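You operate a simulated robot arm through the tools that you are given. There is no shell and no other tool. Be economical: measure what you need, move in short steps, check, and stop when the job is done.

Carry out the task below with a simulated robot arm. There is one attempt and no reset: what you move stays moved.

JOB
Dye the middle of the sample on the light box, light it and file it by its pinholes.
Fine: dauber from the pad and back; more than one hole means rework; lamp off; leave the other samples. Set down upright: wooden dauber. A coat counts when it lies all over at full strength: go over it till it gets no stronger.

It is judged by the outcome, as a careful person would: the job done as asked, and still so three seconds after it is handed in. It fails if anything else is knocked over, pushed out of place, dropped, spilled or broken.

ROBOT AND FRAMES
A 7-joint arm with a two-finger parallel gripper, fixed in place. Base frame: the origin is at the foot of the arm, x ahead of it, y to its left, z up; the work surface is at about z = 0. Lengths are in mm, angles in degrees, forces in N, time in s.
With the tool pointing down near the work surface it reaches from about 240 to 620 mm from the base axis. Its first joint turns from -66.0 to 66.0 degrees. Payload 2.6 kg.
The TCP is the grasp point between the finger pads, 30 mm short of the fingertips. In the tool frame z runs along the fingers and y along their closing line. The gripper opens to 94 mm. The fingers are 28 mm wide and 10 mm thick; the gripper's body (50 by 96 mm) begins 55 mm behind the TCP.
Orientation is told as [roll, pitch, yaw] about the base's x, y, z axes, in that order, counted from this pose: with the fingers straight down and closing along the base's y, the tool's x points along the base's -x, its y along +y and its z along -z.

CONTROLS
- The arm moves only by the tool move_arm. Its argument "plan" is a list of rows, each an object of numbers (a shift or turn left out is 0, a gripper value left out holds the last): "x", "y", "z": the shift along the tool's x, y, z in mm; "ax", "ay", "az": the turn, a rotation vector about the tool's x, y, z in degrees; "claw": the gripper command, from -1 (shut) to 1 (fully open), values between in proportion. In form: [{"x": .., "y": .., "z": .., "ax": .., "ay": .., "az": .., "claw": ..}, ...]. A call has 1 to 8 rows; each row shifts and turns the commanded pose from where the row before left it, along the tool's axes as they then stand. Each row takes 0.2 s and may step no farther than 50 mm and 8.6 degrees from the row before; otherwise, or with a gripper value out of range, the whole call is refused. Where a pose cannot be reached the arm comes as near as it can. A force on the tool above 90 N (or 10 N above the force at the start of the call, whichever is more), or a blocked arm, ends the call early, and 0.2 s more pass. The fingers move at their own pace (about 72 mm/s each) and stop on an object; they squeeze with about 41 N. The grip force told is the motor's: it shows also when the fingers shut on nothing. Time passes only in rows, and 0.2 s behind the last, so rows that do not move let the fingers close. The reply holds the time, the measured pose of the TCP, the force on the tool along the base axes, the opening and the grip force, in the units named above and with some noise, with the torque about the TCP (base axes, N m) and any sound that the robot's microphone picked up.
- Cameras (640 x 400 px; columns grow to the right, rows downward): "scene" is fixed at [8.8, 417.9, 555.6]; the picture's right is [-0.93, -0.37, 0.00], its down [-0.19, 0.48, -0.86] and it looks along [0.32, -0.80, -0.51] (base axes); focal length 214 px, centre (320, 200). "wrist" rides on the gripper at [76, 14, -103] in the tool frame; the picture's right is [-0.18, 0.98, 0.00], its down [-0.75, -0.14, -0.64] and it looks along [-0.63, -0.12, 0.77] (tool axes); focal length 243 px, centre (320, 200). There is no depth. A picture from a camera that has moved, and an enlarged one, comes with that camera's place and axes in the base frame and with its lens. The place of the scene camera against the robot may be out by one fixed shift of up to 25 mm in any direction.
- snapshot(camera): a new picture of that camera. It takes no simulated time.
- zoom(camera, box): a new picture of the part [left, top, right, bottom] of that camera's present view, enlarged. It takes no simulated time.
- job_done(): hands the job in; it is judged then, once.

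Work in short steps. Places have to be worked out from the pictures, the camera data and where the tool is seen: move nearer, look again, correct. Check each grasp and each placing, and mend what went wrong. You have 120 turns and 68 pictures in all, those below and enlarged ones among them. Open the gripper and draw the arm clear of the work before you hand the job in, unless the task says otherwise; then end with one line.

The tools are called as name(argument=value, ...) on one line, values as JSON. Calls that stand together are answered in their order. move_arm: Moves the arm, as the interface text tells. Its arguments: {"type":"object","properties":{"plan":{"type":"array"}},"required":["plan"]} The other tools are called the same way: snapshot (camera) takes a picture; zoom (camera, box) takes an enlarged picture of a part of a camera's view; job_done () hands the job in.

At the start:

```text
time: 0.0
tool_pos: [271.7, -239.6, 403.0]
ee_rot: [0.0, 0.0, 0.0]
ft_force: [0.5, 0.1, 0.7]
ft_torque: [0.03, 0.02, -0.01]
opening: 94.3
finger_force: 0.0
```

scene: 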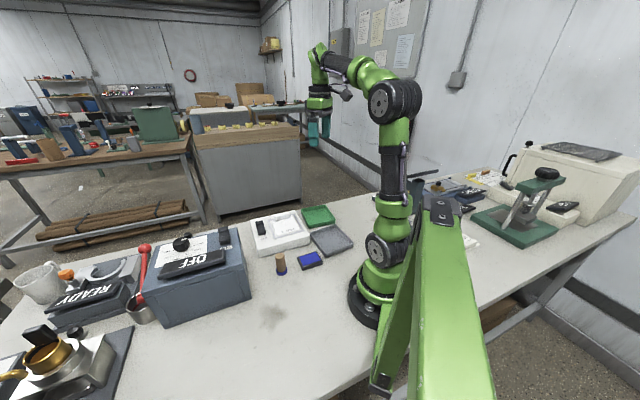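
wrist: 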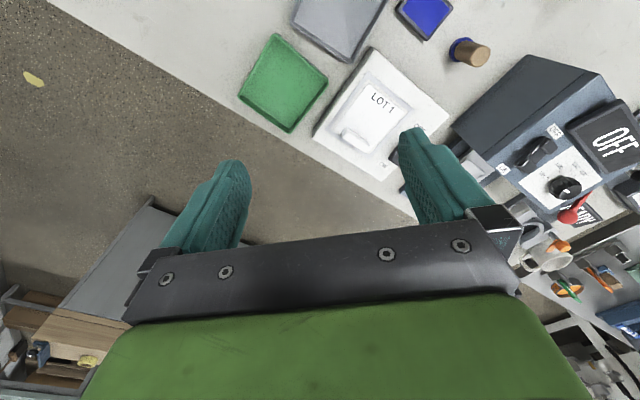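

I see a light box (white), green and grey trays, a blue pad, a dauber, and other machines. I'll enlarge the work areas first.

zoom(camera="scene", box=[220, 190, 380, 290])

zoom(camera="wrist", box=[230, 0, 470, 150])

zoom(camera="wrist", box=[400, 50, 640, 200])

```text
4.00 times, centred on (300, 240) of scene
camera zoom: at [8.8, 417.9, 555.6], right [-0.93, -0.37, 0.0], down [-0.19, 0.48, -0.86], along [0.32, -0.8, -0.51], focal length 858 px, centre (400, 40)
```

zoom: 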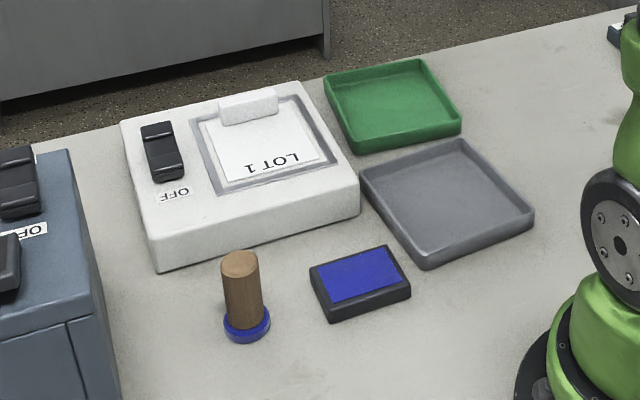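

```text
2.67 times, centred on (350, 75) of wrist
camera zoom: at [194.4, -224.4, 504.3], right [0.18, 0.98, 0.0], down [0.75, -0.14, 0.64], along [0.63, -0.12, -0.77], focal length 647 px, centre (240, 533)
```

zoom: 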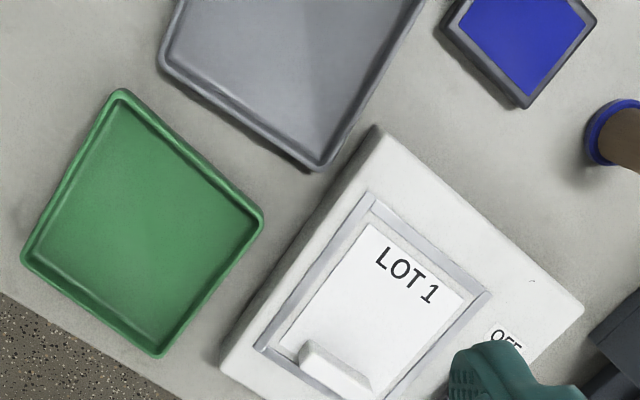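

```text
2.67 times, centred on (520, 125) of wrist
camera zoom: at [194.4, -224.4, 504.3], right [0.18, 0.98, 0.0], down [0.75, -0.14, 0.64], along [0.63, -0.12, -0.77], focal length 647 px, centre (-213, 400)
```

zoom: 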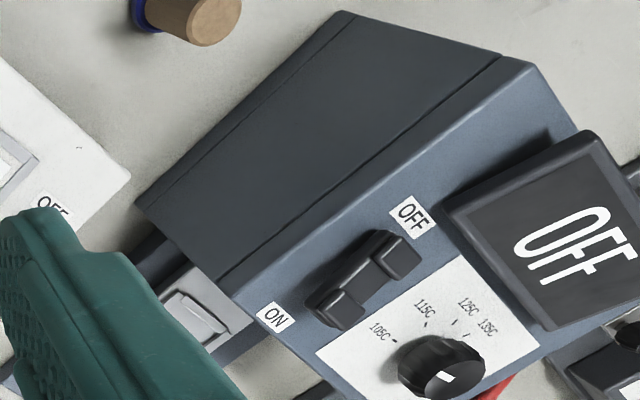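

zoom(camera="scene", box=[330, 0, 450, 75])

zoom(camera="scene", box=[0, 220, 260, 382])

zoom(camera="scene", box=[420, 120, 640, 258])

```text
5.33 times, centred on (390, 38) of scene
camera zoom: at [8.8, 417.9, 555.6], right [-0.93, -0.37, 0.0], down [-0.19, 0.48, -0.86], along [0.32, -0.8, -0.51], focal length 1144 px, centre (-53, 1067)
```

zoom: 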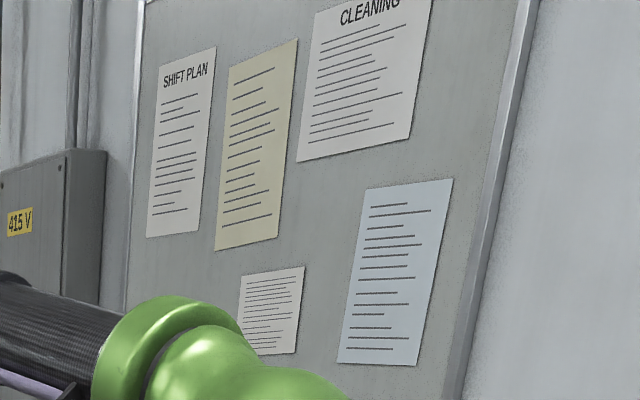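

```text
2.46 times, centred on (130, 301) of scene
camera zoom: at [8.8, 417.9, 555.6], right [-0.93, -0.37, 0.0], down [-0.19, 0.48, -0.86], along [0.32, -0.8, -0.51], focal length 528 px, centre (788, -49)
```

zoom: 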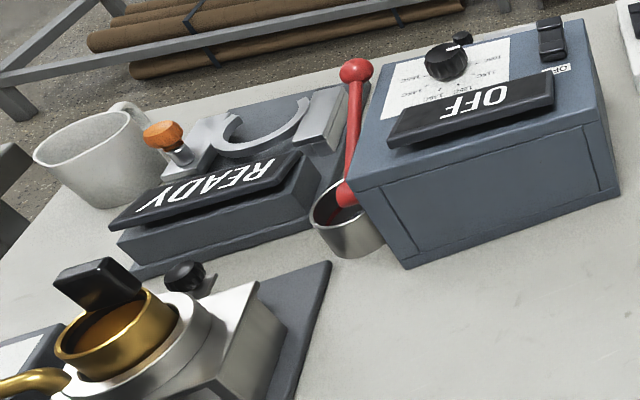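

```text
2.90 times, centred on (530, 189) of scene
camera zoom: at [8.8, 417.9, 555.6], right [-0.93, -0.37, 0.0], down [-0.19, 0.48, -0.86], along [0.32, -0.8, -0.51], focal length 622 px, centre (-289, 232)
```

zoom: 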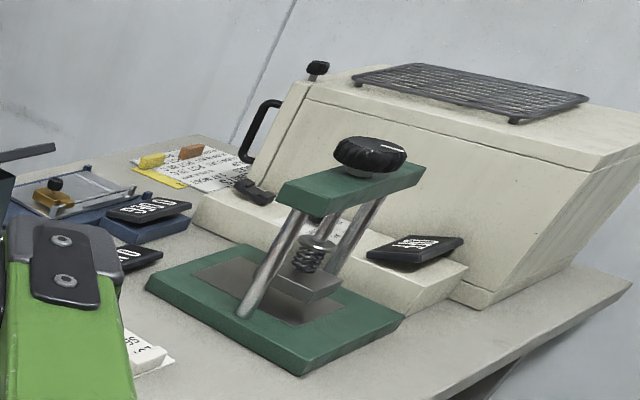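

zoom(camera="scene", box=[460, 165, 510, 196])

zoom(camera="scene", box=[450, 220, 500, 251])

```text
12.80 times, centred on (485, 180) of scene
camera zoom: at [8.8, 417.9, 555.6], right [-0.93, -0.37, 0.0], down [-0.19, 0.48, -0.86], along [0.32, -0.8, -0.51], focal length 2745 px, centre (-1792, 450)
```

zoom: 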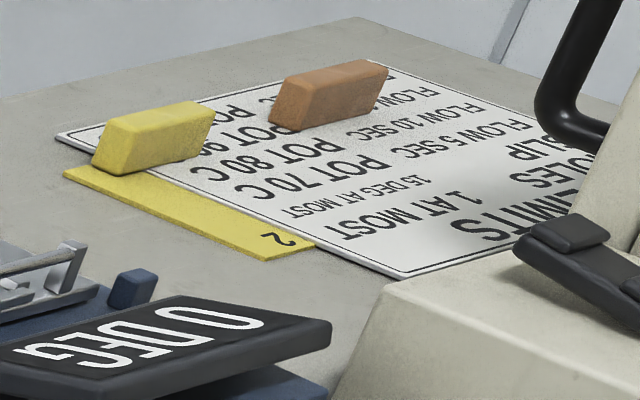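

```text
12.80 times, centred on (475, 236) of scene
camera zoom: at [8.8, 417.9, 555.6], right [-0.93, -0.37, 0.0], down [-0.19, 0.48, -0.86], along [0.32, -0.8, -0.51], focal length 2745 px, centre (-1664, -254)
```

zoom: 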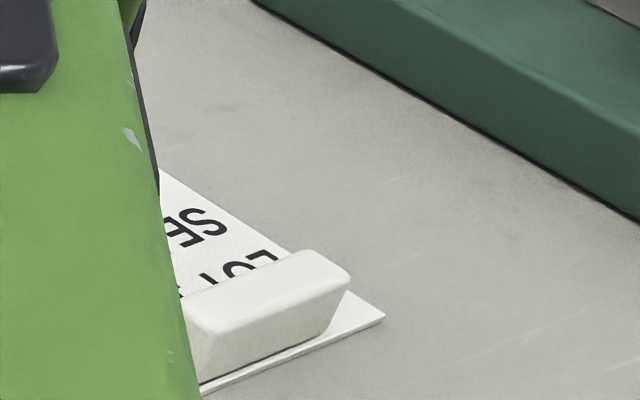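

Trays seem unlabeled on the sides seen so far. I'll swing toward the middle to get better views with the wrist camera.

move_arm(plan=[{"y": 45, "x": 10}, {"y": 45, "x": 10, "ay": -8}, {"y": 40, "ay": -8}, {"ay": -8}])

snapshot(camera="wrist")

```text
time: 1.0
tool_pos: [250.7, -109.1, 401.5]
ee_rot: [0.1, -24.1, -0.2]
ft_force: [-0.2, 0.3, -0.1]
ft_torque: [-0.03, 0.0, 0.01]
opening: 94.4
finger_force: 0.1
```

```text
57 pictures are left
camera wrist: at [138.8, -94.8, 463.5], right [0.17, 0.98, 0.08], down [0.43, -0.14, 0.89], along [0.89, -0.12, -0.44], focal length 243 px, centre (320, 200)
```

wrist: 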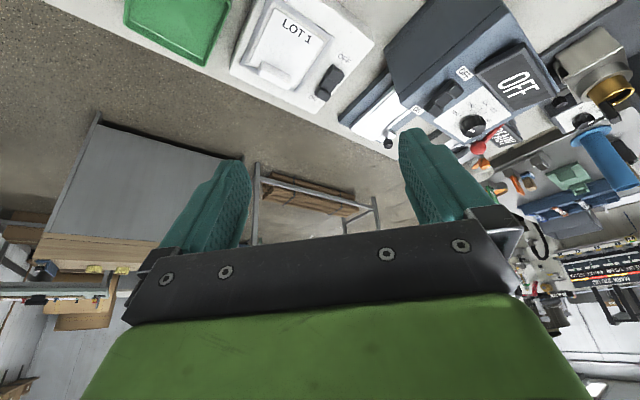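

The tilt went the wrong way; I reverse it so the camera looks down.

move_arm(plan=[{"ay": 8.5}, {"ay": 8.5}, {"ay": 8.5}, {"ay": 8.5}, {"ay": 8.5}])

snapshot(camera="wrist")

```text
time: 2.2
tool_pos: [249.7, -109.4, 402.5]
ee_rot: [0.1, 18.5, 0.0]
ft_force: [-0.1, 0.1, 0.1]
ft_torque: [0.0, -0.03, 0.0]
opening: 93.9
finger_force: 0.0
```

```text
56 pictures are left
camera wrist: at [210.8, -94.8, 523.8], right [0.17, 0.98, -0.06], down [0.92, -0.14, 0.37], along [0.35, -0.12, -0.93], focal length 243 px, centre (320, 200)
```

wrist: 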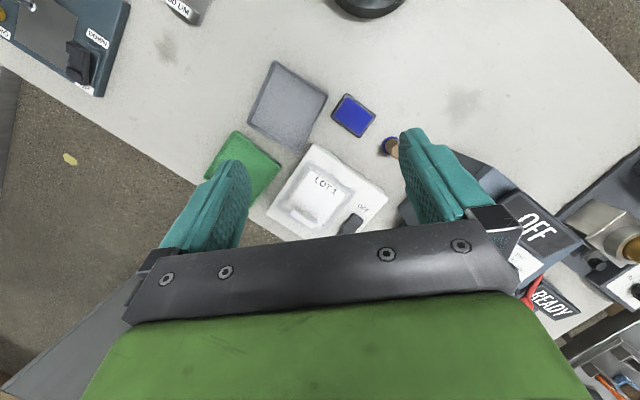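

zoom(camera="wrist", box=[200, 50, 424, 240])

zoom(camera="wrist", box=[0, 0, 220, 138])

```text
2.11 times, centred on (312, 145) of wrist
camera zoom: at [210.8, -94.8, 523.8], right [0.17, 0.98, -0.06], down [0.92, -0.14, 0.37], along [0.35, -0.12, -0.93], focal length 511 px, centre (337, 316)
```

zoom: 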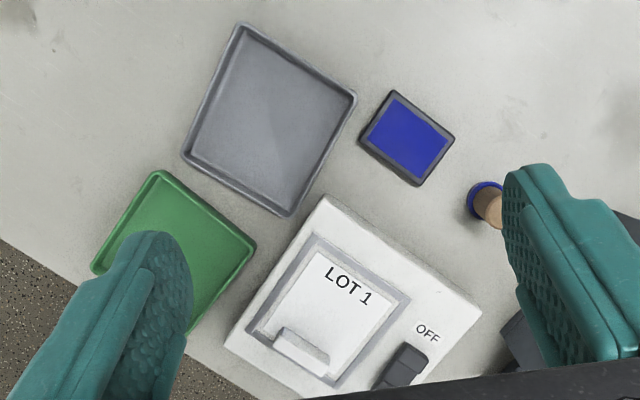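

```text
2.90 times, centred on (110, 69) of wrist
camera zoom: at [210.8, -94.8, 523.8], right [0.17, 0.98, -0.06], down [0.92, -0.14, 0.37], along [0.35, -0.12, -0.93], focal length 703 px, centre (929, 580)
```

zoom: 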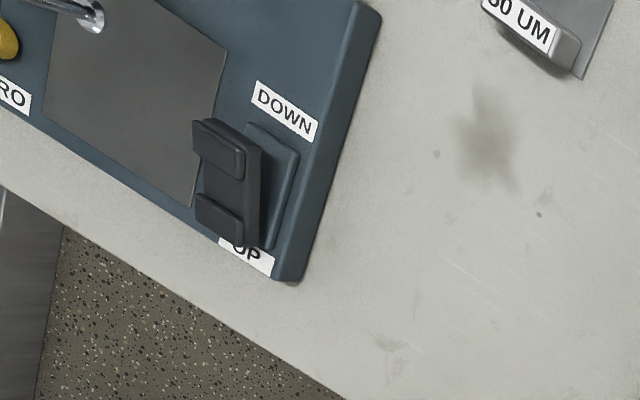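

The trays carry no labels I can see, so I take green as pass and grey as rework for now. I put the dauber near (310, 3). I'll level the tool and move above it.

move_arm(plan=[{"ay": -8.5}, {"ay": -8.5}, {"ay": -1.5, "y": 40, "x": -20}, {"y": 40, "x": -20, "z": 30}, {"y": 32, "x": -20, "z": 40}, {"z": 50}, {"z": 50}])

snapshot(camera="wrist")

snapshot(camera="scene")

```text
refused: row 4 steps farther than a row can; nothing moved
```

```text
53 pictures are left
camera wrist: at [210.8, -94.8, 523.8], right [0.17, 0.98, -0.06], down [0.92, -0.14, 0.37], along [0.35, -0.12, -0.93], focal length 243 px, centre (320, 200)
```

wrist: 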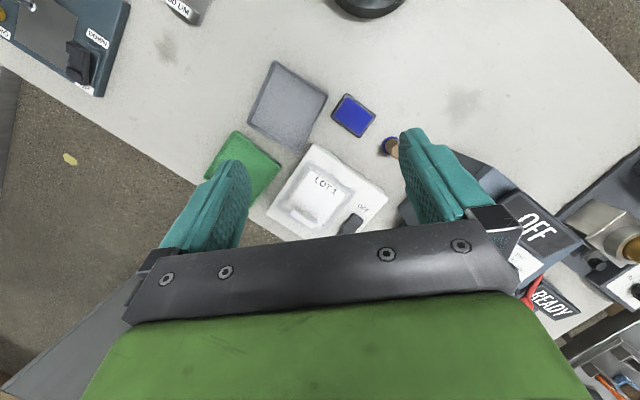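

```text
52 pictures are left
```

scene: 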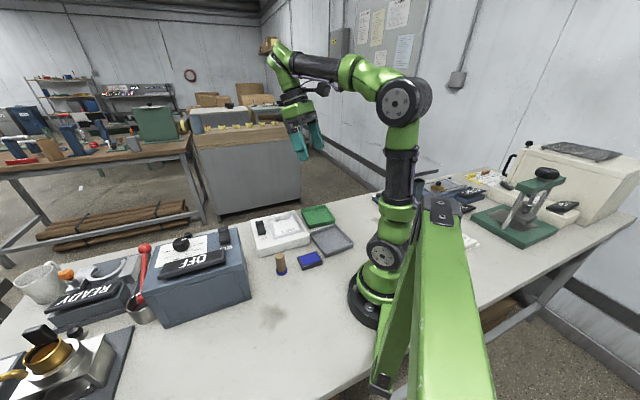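

A row was too long, so I resend the same motion in smaller steps.

move_arm(plan=[{"ay": -8.5}, {"ay": -8.5}, {"ay": -1.5, "y": 40, "x": -20}, {"y": 40, "x": -20}, {"y": 32, "x": -20, "z": 30}, {"z": 50}, {"z": 50}, {"z": 50}])

```text
time: 4.0
tool_pos: [310.8, 3.8, 221.0]
ee_rot: [-0.1, -0.1, -0.1]
ft_force: [-0.1, 0.2, 1.0]
ft_torque: [0.0, -0.01, 0.01]
opening: 94.3
finger_force: 0.1
```

snapshot(camera="wrist")

snapshot(camera="scene")

```text
51 pictures are left
camera wrist: at [233.9, 18.9, 324.1], right [0.19, 0.98, 0.0], down [0.75, -0.14, 0.64], along [0.63, -0.12, -0.77], focal length 243 px, centre (320, 200)
```

wrist: 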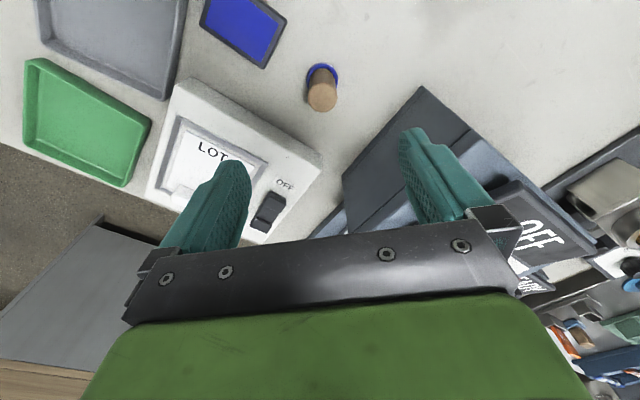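

```text
50 pictures are left
```

scene: 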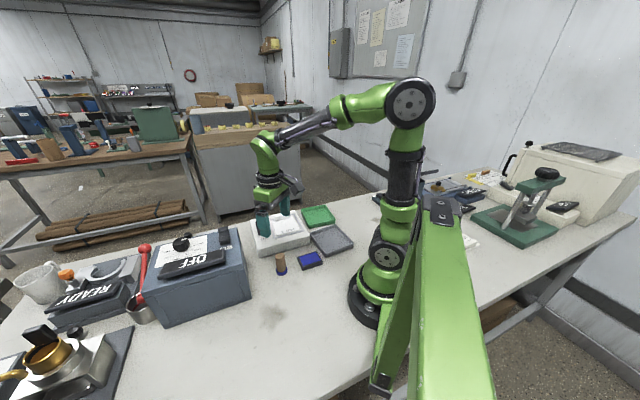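

The dauber is at about (306, 6.5), roughly 80 tall. I line up on it and go down partway, then look again.

move_arm(plan=[{"x": 4, "y": 3, "z": 40}, {"z": 40}, {"z": 25}])

zoom(camera="wrist", box=[160, 20, 480, 220])

zoom(camera="scene", box=[220, 190, 380, 290])

```text
time: 4.8
tool_pos: [308.4, 7.7, 115.7]
ee_rot: [0.0, -0.1, -0.1]
ft_force: [0.6, 0.1, 0.3]
ft_torque: [-0.01, 0.04, 0.01]
opening: 94.2
finger_force: 0.1
```

```text
2.00 times, centred on (320, 120) of wrist
camera zoom: at [230.8, 21.0, 219.1], right [0.18, 0.98, 0.0], down [0.75, -0.14, 0.64], along [0.63, -0.12, -0.77], focal length 485 px, centre (320, 360)
```

zoom: 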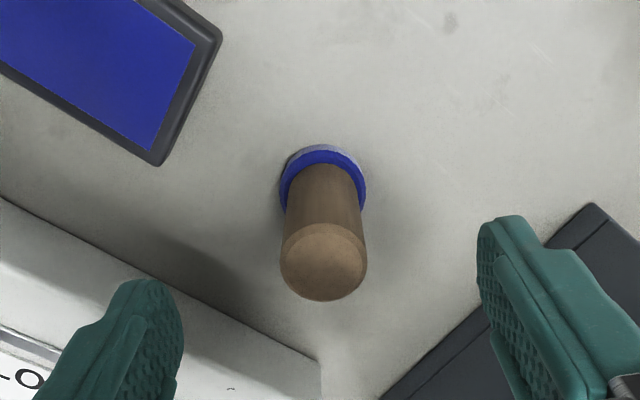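

```text
4.00 times, centred on (300, 240) of scene
camera zoom: at [8.8, 417.9, 555.6], right [-0.93, -0.37, 0.0], down [-0.19, 0.48, -0.86], along [0.32, -0.8, -0.51], focal length 858 px, centre (400, 40)
```

zoom: 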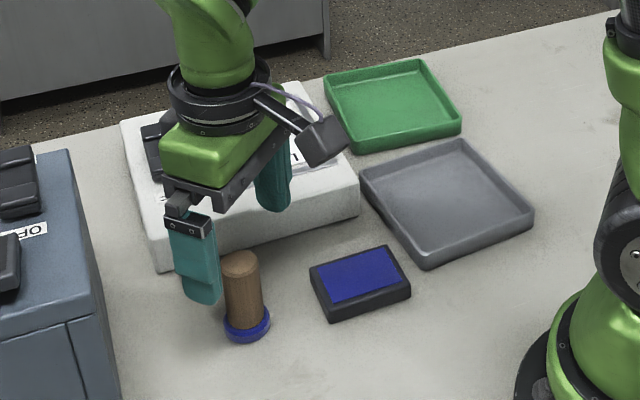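

The dauber is centred at about (306, 8), top near z = 79. I go down to z ≈ 50 and close.

move_arm(plan=[{"x": 2.5, "z": 30}, {"z": 35}, {}, {"claw": -1}, {"claw": -1}, {"claw": -1}, {"claw": -1}])

zoom(camera="scene", box=[220, 190, 380, 290])

```text
time: 6.4
tool_pos: [303.9, 7.2, 50.2]
ee_rot: [0.1, 0.1, 0.1]
ft_force: [-0.6, 0.1, 0.9]
ft_torque: [0.0, 0.0, 0.03]
opening: 31.4
finger_force: 41.3
```

```text
4.00 times, centred on (300, 240) of scene
camera zoom: at [8.8, 417.9, 555.6], right [-0.93, -0.37, 0.0], down [-0.19, 0.48, -0.86], along [0.32, -0.8, -0.51], focal length 858 px, centre (400, 40)
```

zoom: 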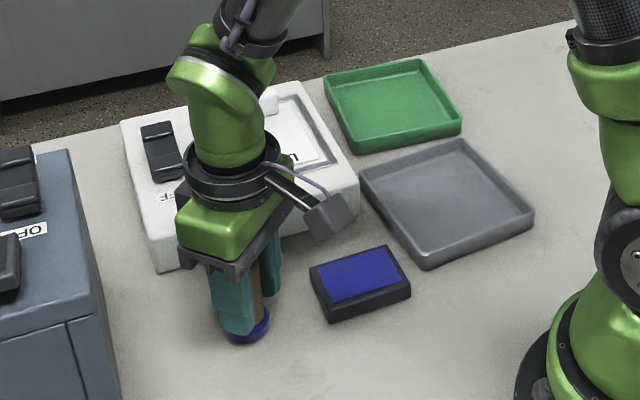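

The grip holds at 31 mm. I lift it clear and check what was under the dauber and how it sits.

move_arm(plan=[{"z": -30}, {"z": -40}, {}])

zoom(camera="scene", box=[220, 190, 380, 290])

```text
time: 7.2
tool_pos: [304.9, 5.7, 121.5]
ee_rot: [-0.1, -0.1, 0.0]
ft_force: [0.1, 0.0, 0.1]
ft_torque: [0.05, -0.02, -0.01]
opening: 31.5
finger_force: 41.4
```

```text
4.00 times, centred on (300, 240) of scene
camera zoom: at [8.8, 417.9, 555.6], right [-0.93, -0.37, 0.0], down [-0.19, 0.48, -0.86], along [0.32, -0.8, -0.51], focal length 858 px, centre (400, 40)
```

zoom: 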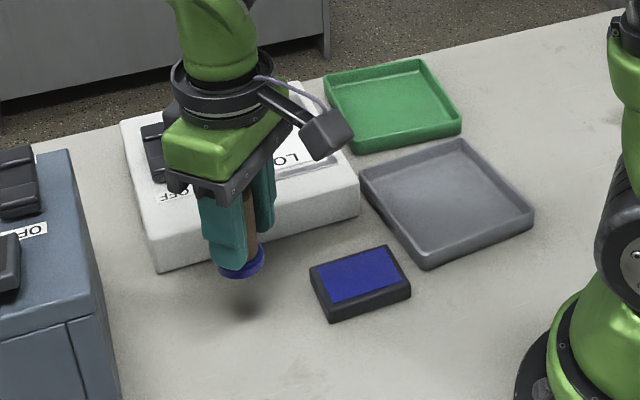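

Dauber is held straight, bottom about 50 mm below the TCP. The pad is near (240, -63), so I move above it and look.

move_arm(plan=[{"x": 31, "y": -34}, {"x": 33, "y": -34}, {}])

zoom(camera="scene", box=[220, 190, 380, 290])

snapshot(camera="wrist")

```text
time: 8.0
tool_pos: [239.5, -60.1, 120.8]
ee_rot: [0.0, 0.0, 0.1]
ft_force: [0.2, 0.1, -0.7]
ft_torque: [0.0, -0.03, 0.01]
opening: 31.4
finger_force: 41.6
```

```text
4.00 times, centred on (300, 240) of scene
camera zoom: at [8.8, 417.9, 555.6], right [-0.93, -0.37, 0.0], down [-0.19, 0.48, -0.86], along [0.32, -0.8, -0.51], focal length 858 px, centre (400, 40)
```

zoom: 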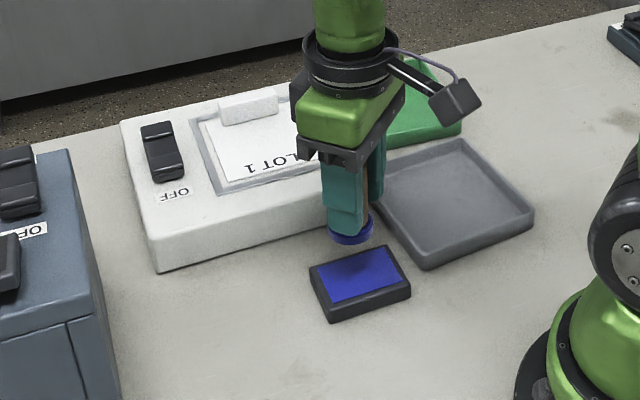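

```text
44 pictures are left
camera wrist: at [163.1, -46.7, 222.8], right [0.18, 0.98, 0.0], down [0.75, -0.14, 0.64], along [0.63, -0.12, -0.77], focal length 243 px, centre (320, 200)
```

wrist: 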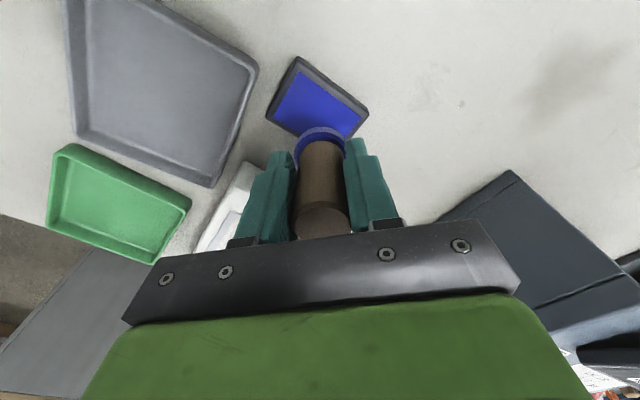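

The pad centre looks to be at about (233, -65). I shift there and lower gently until I feel contact.

move_arm(plan=[{"x": 6, "y": -5}, {"z": 25}, {"z": 15}, {}])

zoom(camera="scene", box=[260, 200, 380, 275])

zoom(camera="wrist", box=[220, 20, 420, 145])

```text
time: 9.0
tool_pos: [235.0, -65.9, 80.4]
ee_rot: [0.1, -0.1, -0.1]
ft_force: [0.2, 0.7, -1.2]
ft_torque: [0.01, -0.03, -0.02]
opening: 31.3
finger_force: 41.0
```

```text
5.33 times, centred on (320, 238) of scene
camera zoom: at [8.8, 417.9, 555.6], right [-0.93, -0.37, 0.0], down [-0.19, 0.48, -0.86], along [0.32, -0.8, -0.51], focal length 1144 px, centre (320, 0)
```

zoom: 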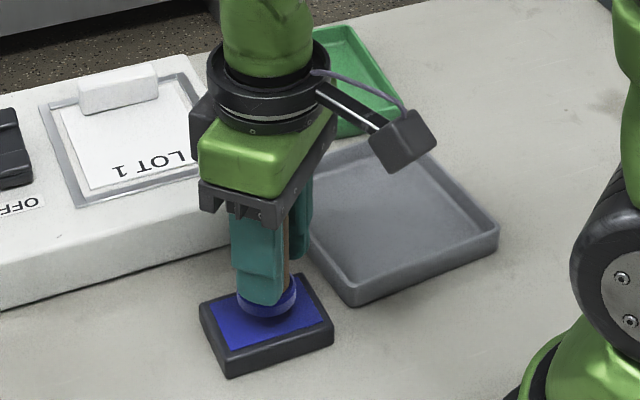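

```text
3.20 times, centred on (320, 82) of wrist
camera zoom: at [158.2, -52.0, 183.0], right [0.18, 0.98, 0.0], down [0.75, -0.14, 0.64], along [0.63, -0.12, -0.77], focal length 776 px, centre (320, 576)
```

zoom: 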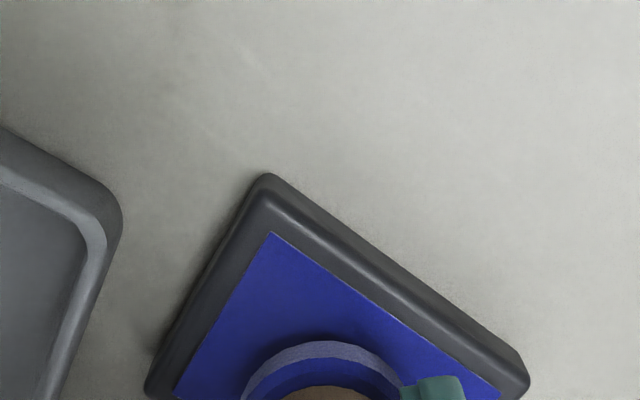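

Over the middle of the pad. I lower on in small steps until contact.

move_arm(plan=[{"z": 5}, {"z": 4}, {}])

```text
time: 9.8
tool_pos: [233.8, -66.6, 71.0]
ee_rot: [0.0, 0.0, 0.1]
ft_force: [0.9, 0.5, -0.8]
ft_torque: [-0.03, -0.03, 0.02]
opening: 31.5
finger_force: 41.3
```

move_arm(plan=[{"z": 2}, {"z": 2}, {}])

```text
time: 10.6
tool_pos: [235.1, -66.9, 67.5]
ee_rot: [0.0, -0.2, -0.1]
ft_force: [-5.2, 0.3, 19.4]
ft_torque: [0.01, 0.19, 0.01]
opening: 31.1
finger_force: 41.1
```

Contact with about 19 N. I hold a moment, then lift and check.

move_arm(plan=[{}, {}, {"z": -20}, {"z": -30}, {"z": -40}, {}])

zoom(camera="scene", box=[220, 190, 380, 290])

```text
time: 12.0
tool_pos: [233.0, -67.7, 158.4]
ee_rot: [0.0, 0.0, 0.1]
ft_force: [0.1, -0.6, -0.9]
ft_torque: [0.04, 0.04, -0.01]
opening: 31.3
finger_force: 41.1
```

```text
4.00 times, centred on (300, 240) of scene
camera zoom: at [8.8, 417.9, 555.6], right [-0.93, -0.37, 0.0], down [-0.19, 0.48, -0.86], along [0.32, -0.8, -0.51], focal length 858 px, centre (400, 40)
```

zoom: 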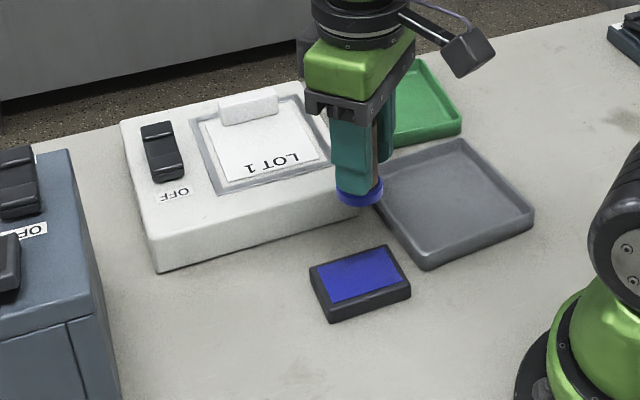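

Dauber is inked. I move over the sample at about (391, -164), turning the jaws to yaw -45° so the fingers line up with the box and stay clear of the sample's handle.

move_arm(plan=[{"x": -40}, {"x": -40, "y": -25}, {"x": -40, "y": -25}, {"x": -38, "y": -25}, {"y": -22}, {}])

move_arm(plan=[{"az": 8.5}, {"az": 8.5}, {"az": 8.5}, {"az": 8.5}, {"az": 8.5}, {"az": 2.5}, {}])

zoom(camera="scene", box=[220, 170, 380, 270])

snapshot(camera="wrist")

```text
time: 13.4
tool_pos: [395.6, -164.8, 158.2]
ee_rot: [0.0, 0.0, 0.0]
ft_force: [0.0, 0.7, 0.2]
ft_torque: [0.01, 0.02, -0.02]
opening: 31.2
finger_force: 40.9
```

```text
time: 15.0
tool_pos: [392.2, -163.9, 158.7]
ee_rot: [-0.1, 0.0, -45.0]
ft_force: [0.0, -0.4, -0.5]
ft_torque: [-0.05, 0.03, 0.01]
opening: 30.9
finger_force: 41.2
```

```text
4.00 times, centred on (300, 220) of scene
camera zoom: at [8.8, 417.9, 555.6], right [-0.93, -0.37, 0.0], down [-0.19, 0.48, -0.86], along [0.32, -0.8, -0.51], focal length 858 px, centre (400, 120)
```

zoom: 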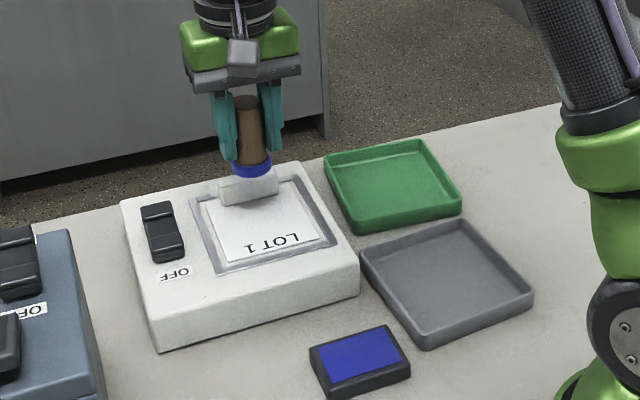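

```text
39 pictures are left
camera wrist: at [348.6, -99.3, 261.0], right [0.83, 0.56, 0.0], down [0.43, -0.63, 0.64], along [0.36, -0.53, -0.77], focal length 243 px, centre (320, 200)
```

wrist: 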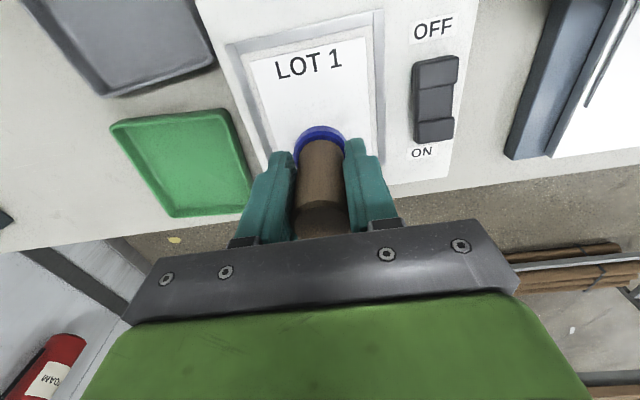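

The sample's centre works out at about (392, -169) with its face near z = 42. I correct by 5 mm and go down close to the surface, then check.

move_arm(plan=[{"x": -3.5, "y": -3.5, "z": 20}, {"z": 20}, {"z": 10}, {}])

zoom(camera="scene", box=[240, 190, 340, 252])

zoom(camera="wrist", box=[200, 0, 440, 150])

```text
time: 16.0
tool_pos: [393.0, -167.8, 107.9]
ee_rot: [0.0, 0.0, -45.0]
ft_force: [0.0, -0.6, -0.8]
ft_torque: [0.01, -0.01, 0.02]
opening: 31.1
finger_force: 41.3
```

```text
6.40 times, centred on (290, 221) of scene
camera zoom: at [8.8, 417.9, 555.6], right [-0.93, -0.37, 0.0], down [-0.19, 0.48, -0.86], along [0.32, -0.8, -0.51], focal length 1373 px, centre (512, 66)
```

zoom: 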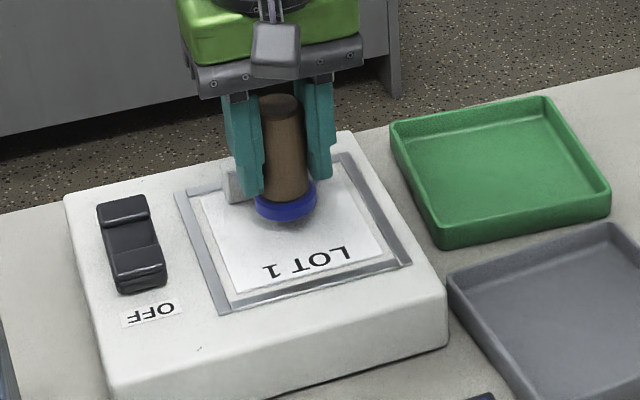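

```text
2.67 times, centred on (320, 75) of wrist
camera zoom: at [348.9, -104.8, 210.8], right [0.83, 0.56, 0.0], down [0.43, -0.63, 0.64], along [0.36, -0.53, -0.77], focal length 647 px, centre (320, 533)
```

zoom: 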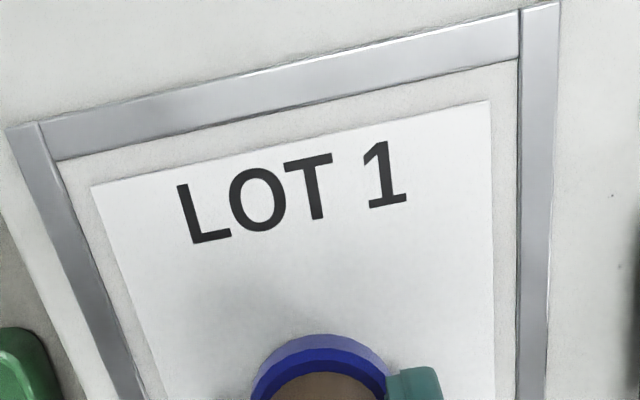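

Well centred between text and handle. I lower to touch.

move_arm(plan=[{"z": 6}, {"z": 5}, {}])

move_arm(plan=[{"z": 2}, {"z": 2}, {}])

```text
time: 16.8
tool_pos: [393.8, -170.0, 98.0]
ee_rot: [0.0, -0.1, -44.9]
ft_force: [-2.7, 0.2, 10.3]
ft_torque: [0.03, 0.07, 0.0]
opening: 31.0
finger_force: 40.9
```

```text
time: 17.6
tool_pos: [393.9, -170.1, 95.5]
ee_rot: [0.1, -0.5, -44.9]
ft_force: [0.4, -8.0, 33.9]
ft_torque: [-0.3, 0.05, -0.05]
opening: 29.1
finger_force: 41.1
```

Contact was at TCP ≈ 98 and the force is now 34 N, enough. I lift and look at the mark.

move_arm(plan=[{}, {"z": -20}, {"z": -40}, {}])

zoom(camera="scene", box=[240, 190, 340, 252])

zoom(camera="wrist", box=[200, 0, 440, 150])

```text
time: 18.6
tool_pos: [392.4, -169.4, 153.2]
ee_rot: [0.0, 0.1, -45.0]
ft_force: [-0.1, -0.3, -1.1]
ft_torque: [-0.05, 0.02, 0.01]
opening: 28.9
finger_force: 41.2
```

```text
6.40 times, centred on (290, 221) of scene
camera zoom: at [8.8, 417.9, 555.6], right [-0.93, -0.37, 0.0], down [-0.19, 0.48, -0.86], along [0.32, -0.8, -0.51], focal length 1373 px, centre (512, 66)
```

zoom: 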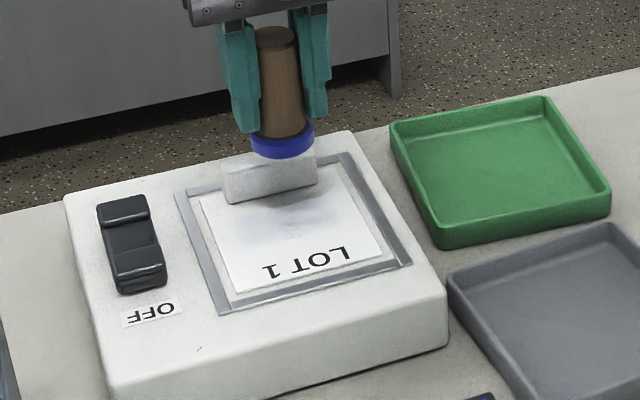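

```text
2.67 times, centred on (320, 75) of wrist
camera zoom: at [348.0, -105.4, 256.5], right [0.83, 0.56, 0.0], down [0.43, -0.63, 0.64], along [0.36, -0.53, -0.77], focal length 647 px, centre (320, 533)
```

zoom: 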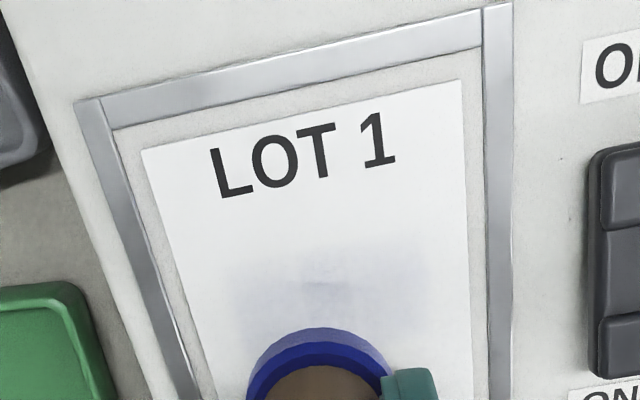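

A faint bluish patch about 55–60 mm across has appeared, wider than the dauber, so it needs going over repeatedly. I go down again to light contact and check the force.

move_arm(plan=[{"z": 40}, {"z": 12}, {"z": 3}, {}])

```text
time: 19.6
tool_pos: [391.3, -169.4, 97.4]
ee_rot: [0.0, 0.0, -45.0]
ft_force: [-0.4, -0.5, -0.3]
ft_torque: [-0.02, -0.03, 0.02]
opening: 29.1
finger_force: 40.9
```

move_arm(plan=[{"z": 1.5}, {"z": 1}, {}])

```text
time: 20.4
tool_pos: [393.1, -167.6, 95.5]
ee_rot: [0.1, 0.0, -44.9]
ft_force: [0.2, -1.0, 2.0]
ft_torque: [-0.03, 0.01, 0.02]
opening: 28.7
finger_force: 41.3
```

Just touching. One more mm, then a raster over the patch with light pressure.

move_arm(plan=[{"z": 1}, {"y": 16}, {"x": 14}, {"y": -16}, {"y": -16}, {"x": -14}, {"y": 16}, {}])

move_arm(plan=[{"x": -9}, {"y": 16}, {"y": -16}, {"y": -16}, {"y": 16}, {"x": 9}, {"z": -20}, {"z": -30}])

zoom(camera="wrist", box=[200, 0, 440, 150])

```text
time: 22.2
tool_pos: [394.0, -170.5, 95.6]
ee_rot: [-0.1, -0.3, -45.1]
ft_force: [-2.4, -5.2, 13.0]
ft_torque: [-0.28, 0.1, 0.0]
opening: 28.9
finger_force: 40.9
```

```text
time: 24.0
tool_pos: [390.7, -167.6, 144.6]
ee_rot: [0.1, 0.0, -44.9]
ft_force: [0.0, -0.5, -1.1]
ft_torque: [0.0, 0.01, 0.01]
opening: 29.0
finger_force: 41.5
```

```text
2.67 times, centred on (320, 75) of wrist
camera zoom: at [347.3, -103.7, 247.4], right [0.82, 0.57, 0.0], down [0.43, -0.63, 0.64], along [0.36, -0.53, -0.77], focal length 647 px, centre (320, 533)
```

zoom: 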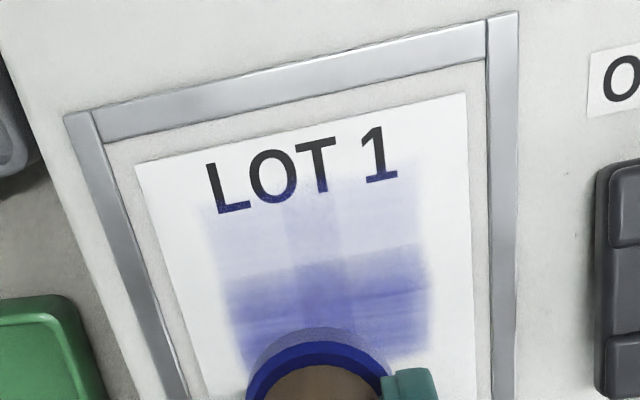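

Dye builds up by passes. I do more passes over the middle, staying off the text.

move_arm(plan=[{"z": 40}, {"z": 10}, {"y": 16}, {"x": 6}, {"y": -16}, {"y": -16}, {"x": -6}, {"y": 16}])

move_arm(plan=[{"y": 16}, {"x": -8}, {"y": -16}, {"y": -16}, {"x": 8}, {"y": 16}, {}])

move_arm(plan=[{"y": 16}, {"y": -16}, {"y": -16}, {"x": 6}, {"y": 16}, {"y": 16}, {"y": -16}, {"x": -6}])

move_arm(plan=[{"x": -8}, {"y": 16}, {"y": -16}, {"y": -16}, {"y": 16}, {"x": 8}, {"z": -20}, {"z": -30}])

zoom(camera="wrist", box=[200, 0, 440, 150])

```text
time: 25.8
tool_pos: [392.6, -172.5, 95.1]
ee_rot: [-0.1, -0.2, -45.1]
ft_force: [-4.6, -4.3, 13.1]
ft_torque: [-0.25, 0.11, -0.03]
opening: 28.9
finger_force: 41.0
```

```text
time: 27.4
tool_pos: [391.6, -170.4, 94.5]
ee_rot: [-0.1, -0.2, -45.0]
ft_force: [-8.6, -9.4, 28.3]
ft_torque: [-0.46, 0.3, -0.05]
opening: 28.9
finger_force: 40.9
```

```text
time: 29.2
tool_pos: [391.8, -166.0, 94.5]
ee_rot: [0.1, 0.1, -45.0]
ft_force: [-3.0, 9.0, 21.7]
ft_torque: [0.36, -0.05, 0.03]
opening: 29.2
finger_force: 40.9
```

```text
time: 31.0
tool_pos: [392.2, -168.2, 143.3]
ee_rot: [0.0, 0.1, -44.9]
ft_force: [0.2, 0.0, -0.3]
ft_torque: [-0.05, -0.02, 0.02]
opening: 29.1
finger_force: 41.1
```

```text
2.67 times, centred on (320, 75) of wrist
camera zoom: at [348.3, -104.3, 246.0], right [0.82, 0.57, 0.0], down [0.43, -0.63, 0.64], along [0.36, -0.53, -0.77], focal length 647 px, centre (320, 533)
```

zoom: 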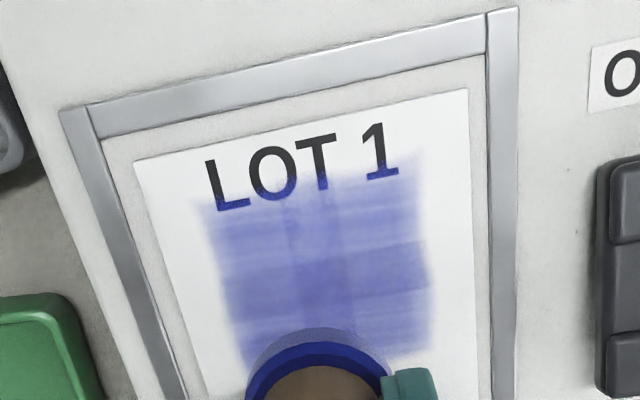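

Coverage is growing more even. I check the part near the handle from the scene camera.

zoom(camera="scene", box=[260, 205, 320, 243])

```text
10.53 times, centred on (290, 224) of scene
camera zoom: at [8.8, 417.9, 555.6], right [-0.93, -0.37, 0.0], down [-0.19, 0.48, -0.86], along [0.32, -0.8, -0.51], focal length 2258 px, centre (636, -53)
```

zoom: 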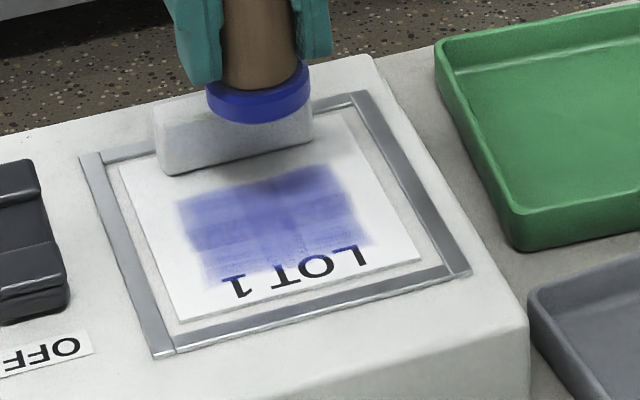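

The patch covers the middle but isn't solid yet. More passes.

move_arm(plan=[{"z": 40}, {"z": 10}, {"y": 17}, {"x": 7}, {"y": -17}, {"y": -17}, {"x": -7}, {"y": 17}])

move_arm(plan=[{"y": 17}, {"x": -9}, {"y": -17}, {"y": -17}, {"x": 9}, {"x": 7}, {"y": 17}, {"y": 17}])

move_arm(plan=[{"x": -7}, {"y": -17}, {"y": -17}, {"x": -9}, {"y": 17}, {"y": 17}, {"x": 9}, {"y": -17}])

move_arm(plan=[{"x": -9}, {"y": 17}, {"y": -17}, {"y": -17}, {"y": 17}, {"x": 9}, {"z": -20}, {"z": -30}])

zoom(camera="scene", box=[260, 205, 320, 243])

```text
time: 32.8
tool_pos: [390.3, -169.6, 95.6]
ee_rot: [0.0, 0.0, -44.9]
ft_force: [0.0, 0.3, -1.2]
ft_torque: [0.04, 0.0, 0.03]
opening: 28.9
finger_force: 40.7
```

```text
time: 34.6
tool_pos: [400.3, -150.1, 94.6]
ee_rot: [-0.1, 0.0, -45.0]
ft_force: [-1.2, 0.5, -0.6]
ft_torque: [0.0, 0.0, 0.0]
opening: 29.1
finger_force: 40.9
```

```text
time: 36.4
tool_pos: [392.0, -170.0, 95.3]
ee_rot: [0.1, 0.0, -45.0]
ft_force: [0.1, -0.5, 0.2]
ft_torque: [-0.06, 0.03, -0.02]
opening: 28.8
finger_force: 41.0
```

```text
time: 38.2
tool_pos: [391.1, -169.5, 144.0]
ee_rot: [0.0, 0.0, -45.1]
ft_force: [0.1, 0.2, -0.6]
ft_torque: [0.03, 0.02, -0.01]
opening: 28.9
finger_force: 40.6
```

```text
10.53 times, centred on (290, 224) of scene
camera zoom: at [8.8, 417.9, 555.6], right [-0.93, -0.37, 0.0], down [-0.19, 0.48, -0.86], along [0.32, -0.8, -0.51], focal length 2258 px, centre (636, -53)
```

zoom: 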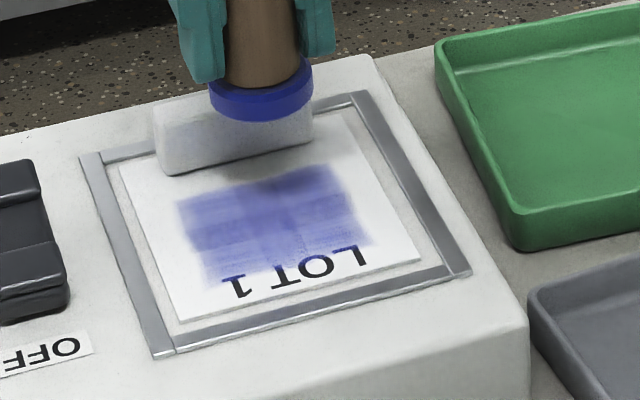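

No contact force in that round: the dauber had slipped up a little in the grip. I'll press about 1.5 mm lower and see whether it still dyes.

move_arm(plan=[{"z": 40}, {"z": 11}, {"z": 1}, {"y": 17}, {"x": 7}, {"y": -17}, {"y": -17}, {"x": -7}])

move_arm(plan=[{"y": 17}, {"y": 17}, {"x": -9}, {"y": -17}, {"y": -17}, {"x": 9}, {"y": 17}])

zoom(camera="scene", box=[260, 205, 320, 243])

```text
time: 40.0
tool_pos: [381.8, -182.1, 93.1]
ee_rot: [0.0, 0.1, -45.1]
ft_force: [-3.6, 13.1, 32.0]
ft_torque: [0.44, -0.13, 0.1]
opening: 28.8
finger_force: 41.0
```

```text
time: 41.6
tool_pos: [390.6, -170.1, 92.9]
ee_rot: [-0.1, 0.1, -45.1]
ft_force: [-4.7, -5.5, 15.8]
ft_torque: [-0.26, -0.02, -0.08]
opening: 29.2
finger_force: 40.8
```

```text
10.53 times, centred on (290, 224) of scene
camera zoom: at [8.7, 417.9, 555.6], right [-0.93, -0.37, 0.0], down [-0.19, 0.48, -0.86], along [0.32, -0.8, -0.51], focal length 2258 px, centre (636, -53)
```

zoom: 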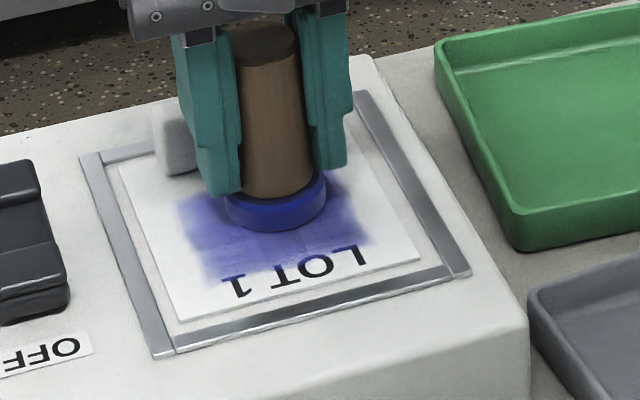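

It still strengthens when pressed. I continue at this height.

move_arm(plan=[{"y": 17}, {"x": 7}, {"y": -17}, {"y": -17}, {"x": -7}, {"y": 17}, {"y": 17}, {"x": -9}])

move_arm(plan=[{"y": -17}, {"y": -17}, {"x": 9}, {"y": 17}, {"z": 0.7}, {"x": 9}, {"y": 17}, {"y": -17}])

move_arm(plan=[{"y": -17}, {"x": -9}, {"y": 17}, {"y": 17}, {"x": -9}, {"y": -17}, {"y": -17}, {"x": 9}])

move_arm(plan=[{"y": 17}, {"z": -20}, {"z": -32}, {}])

zoom(camera="scene", box=[260, 205, 320, 243])

```text
time: 43.4
tool_pos: [410.1, -162.5, 91.7]
ee_rot: [0.1, 0.1, -45.0]
ft_force: [-0.8, -0.1, -0.8]
ft_torque: [0.01, -0.01, 0.01]
opening: 28.9
finger_force: 40.8
```

```text
time: 45.2
tool_pos: [384.6, -161.9, 93.7]
ee_rot: [0.0, 0.0, -45.1]
ft_force: [-0.8, 0.3, -0.6]
ft_torque: [0.03, -0.02, 0.01]
opening: 28.7
finger_force: 41.0
```

```text
time: 47.0
tool_pos: [381.4, -180.9, 92.9]
ee_rot: [0.0, -0.1, -45.0]
ft_force: [0.5, -1.4, 3.3]
ft_torque: [-0.06, -0.04, 0.02]
opening: 28.8
finger_force: 41.3
```

```text
time: 48.0
tool_pos: [392.7, -170.1, 144.3]
ee_rot: [0.1, 0.0, -45.0]
ft_force: [0.6, 0.2, -0.4]
ft_torque: [0.02, 0.02, 0.0]
opening: 29.0
finger_force: 41.2
```

```text
10.53 times, centred on (290, 224) of scene
camera zoom: at [8.8, 417.9, 555.6], right [-0.93, -0.37, 0.0], down [-0.19, 0.48, -0.86], along [0.32, -0.8, -0.51], focal length 2258 px, centre (636, -53)
```

zoom: 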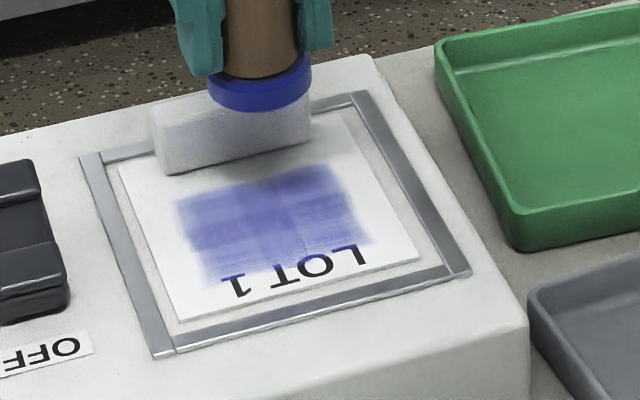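

The dauber keeps slipping up a little, and the ink may be spent. I go back to the pad to re-ink, watching the force.

move_arm(plan=[{"x": 46.5, "y": -9.7}, {"x": 46.5, "y": -9.7}, {"x": 46.5, "y": -9.7}, {"x": 46.5, "y": -9.7}, {"z": 30}, {"z": 30}, {"z": 15}, {}])

zoom(camera="scene", box=[260, 200, 380, 275])

```text
time: 49.8
tool_pos: [233.3, -64.9, 68.5]
ee_rot: [0.0, 0.0, -44.9]
ft_force: [0.0, -0.6, -0.2]
ft_torque: [-0.03, 0.0, 0.02]
opening: 28.8
finger_force: 40.8
```

```text
5.33 times, centred on (320, 238) of scene
camera zoom: at [8.8, 417.9, 555.6], right [-0.93, -0.37, 0.0], down [-0.19, 0.48, -0.86], along [0.32, -0.8, -0.51], focal length 1144 px, centre (320, 0)
```

zoom: 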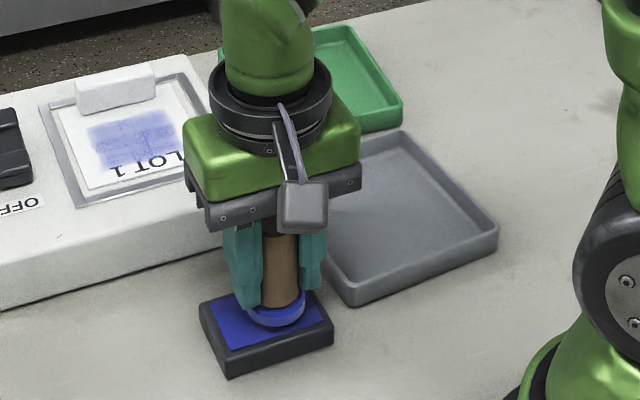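

move_arm(plan=[{"z": 2}, {"z": 2}, {}])

```text
time: 50.6
tool_pos: [234.5, -65.0, 65.1]
ee_rot: [0.0, 0.0, -45.0]
ft_force: [-0.6, -0.1, -0.9]
ft_torque: [0.01, -0.01, 0.01]
opening: 28.8
finger_force: 40.9
```

move_arm(plan=[{"z": 1.5}, {"z": 1}, {}, {}])

```text
time: 51.6
tool_pos: [234.5, -64.4, 62.8]
ee_rot: [0.1, -0.1, -45.0]
ft_force: [-0.8, 1.4, 11.3]
ft_torque: [0.02, -0.13, 0.01]
opening: 29.0
finger_force: 40.6
```

Good ink contact at 11 N. I lift and return over the sample.

move_arm(plan=[{}, {"z": -40}, {"z": -41}, {"x": -46.5, "y": 9.7}, {"x": -46.5, "y": 9.7}, {"x": -46.5, "y": 9.7}, {"x": -46.5, "y": 9.7}, {}])

move_arm(plan=[{"z": 40}, {"z": 10}, {"z": 2}, {}])

```text
time: 53.4
tool_pos: [393.3, -168.7, 142.7]
ee_rot: [0.0, -0.1, -45.0]
ft_force: [-0.5, 0.1, -0.3]
ft_torque: [0.0, -0.02, 0.02]
opening: 28.9
finger_force: 40.8
```

```text
time: 54.4
tool_pos: [394.0, -168.1, 92.7]
ee_rot: [0.1, -0.2, -45.0]
ft_force: [-4.4, 0.6, 18.0]
ft_torque: [-0.1, 0.09, 0.02]
opening: 28.8
finger_force: 40.6
```

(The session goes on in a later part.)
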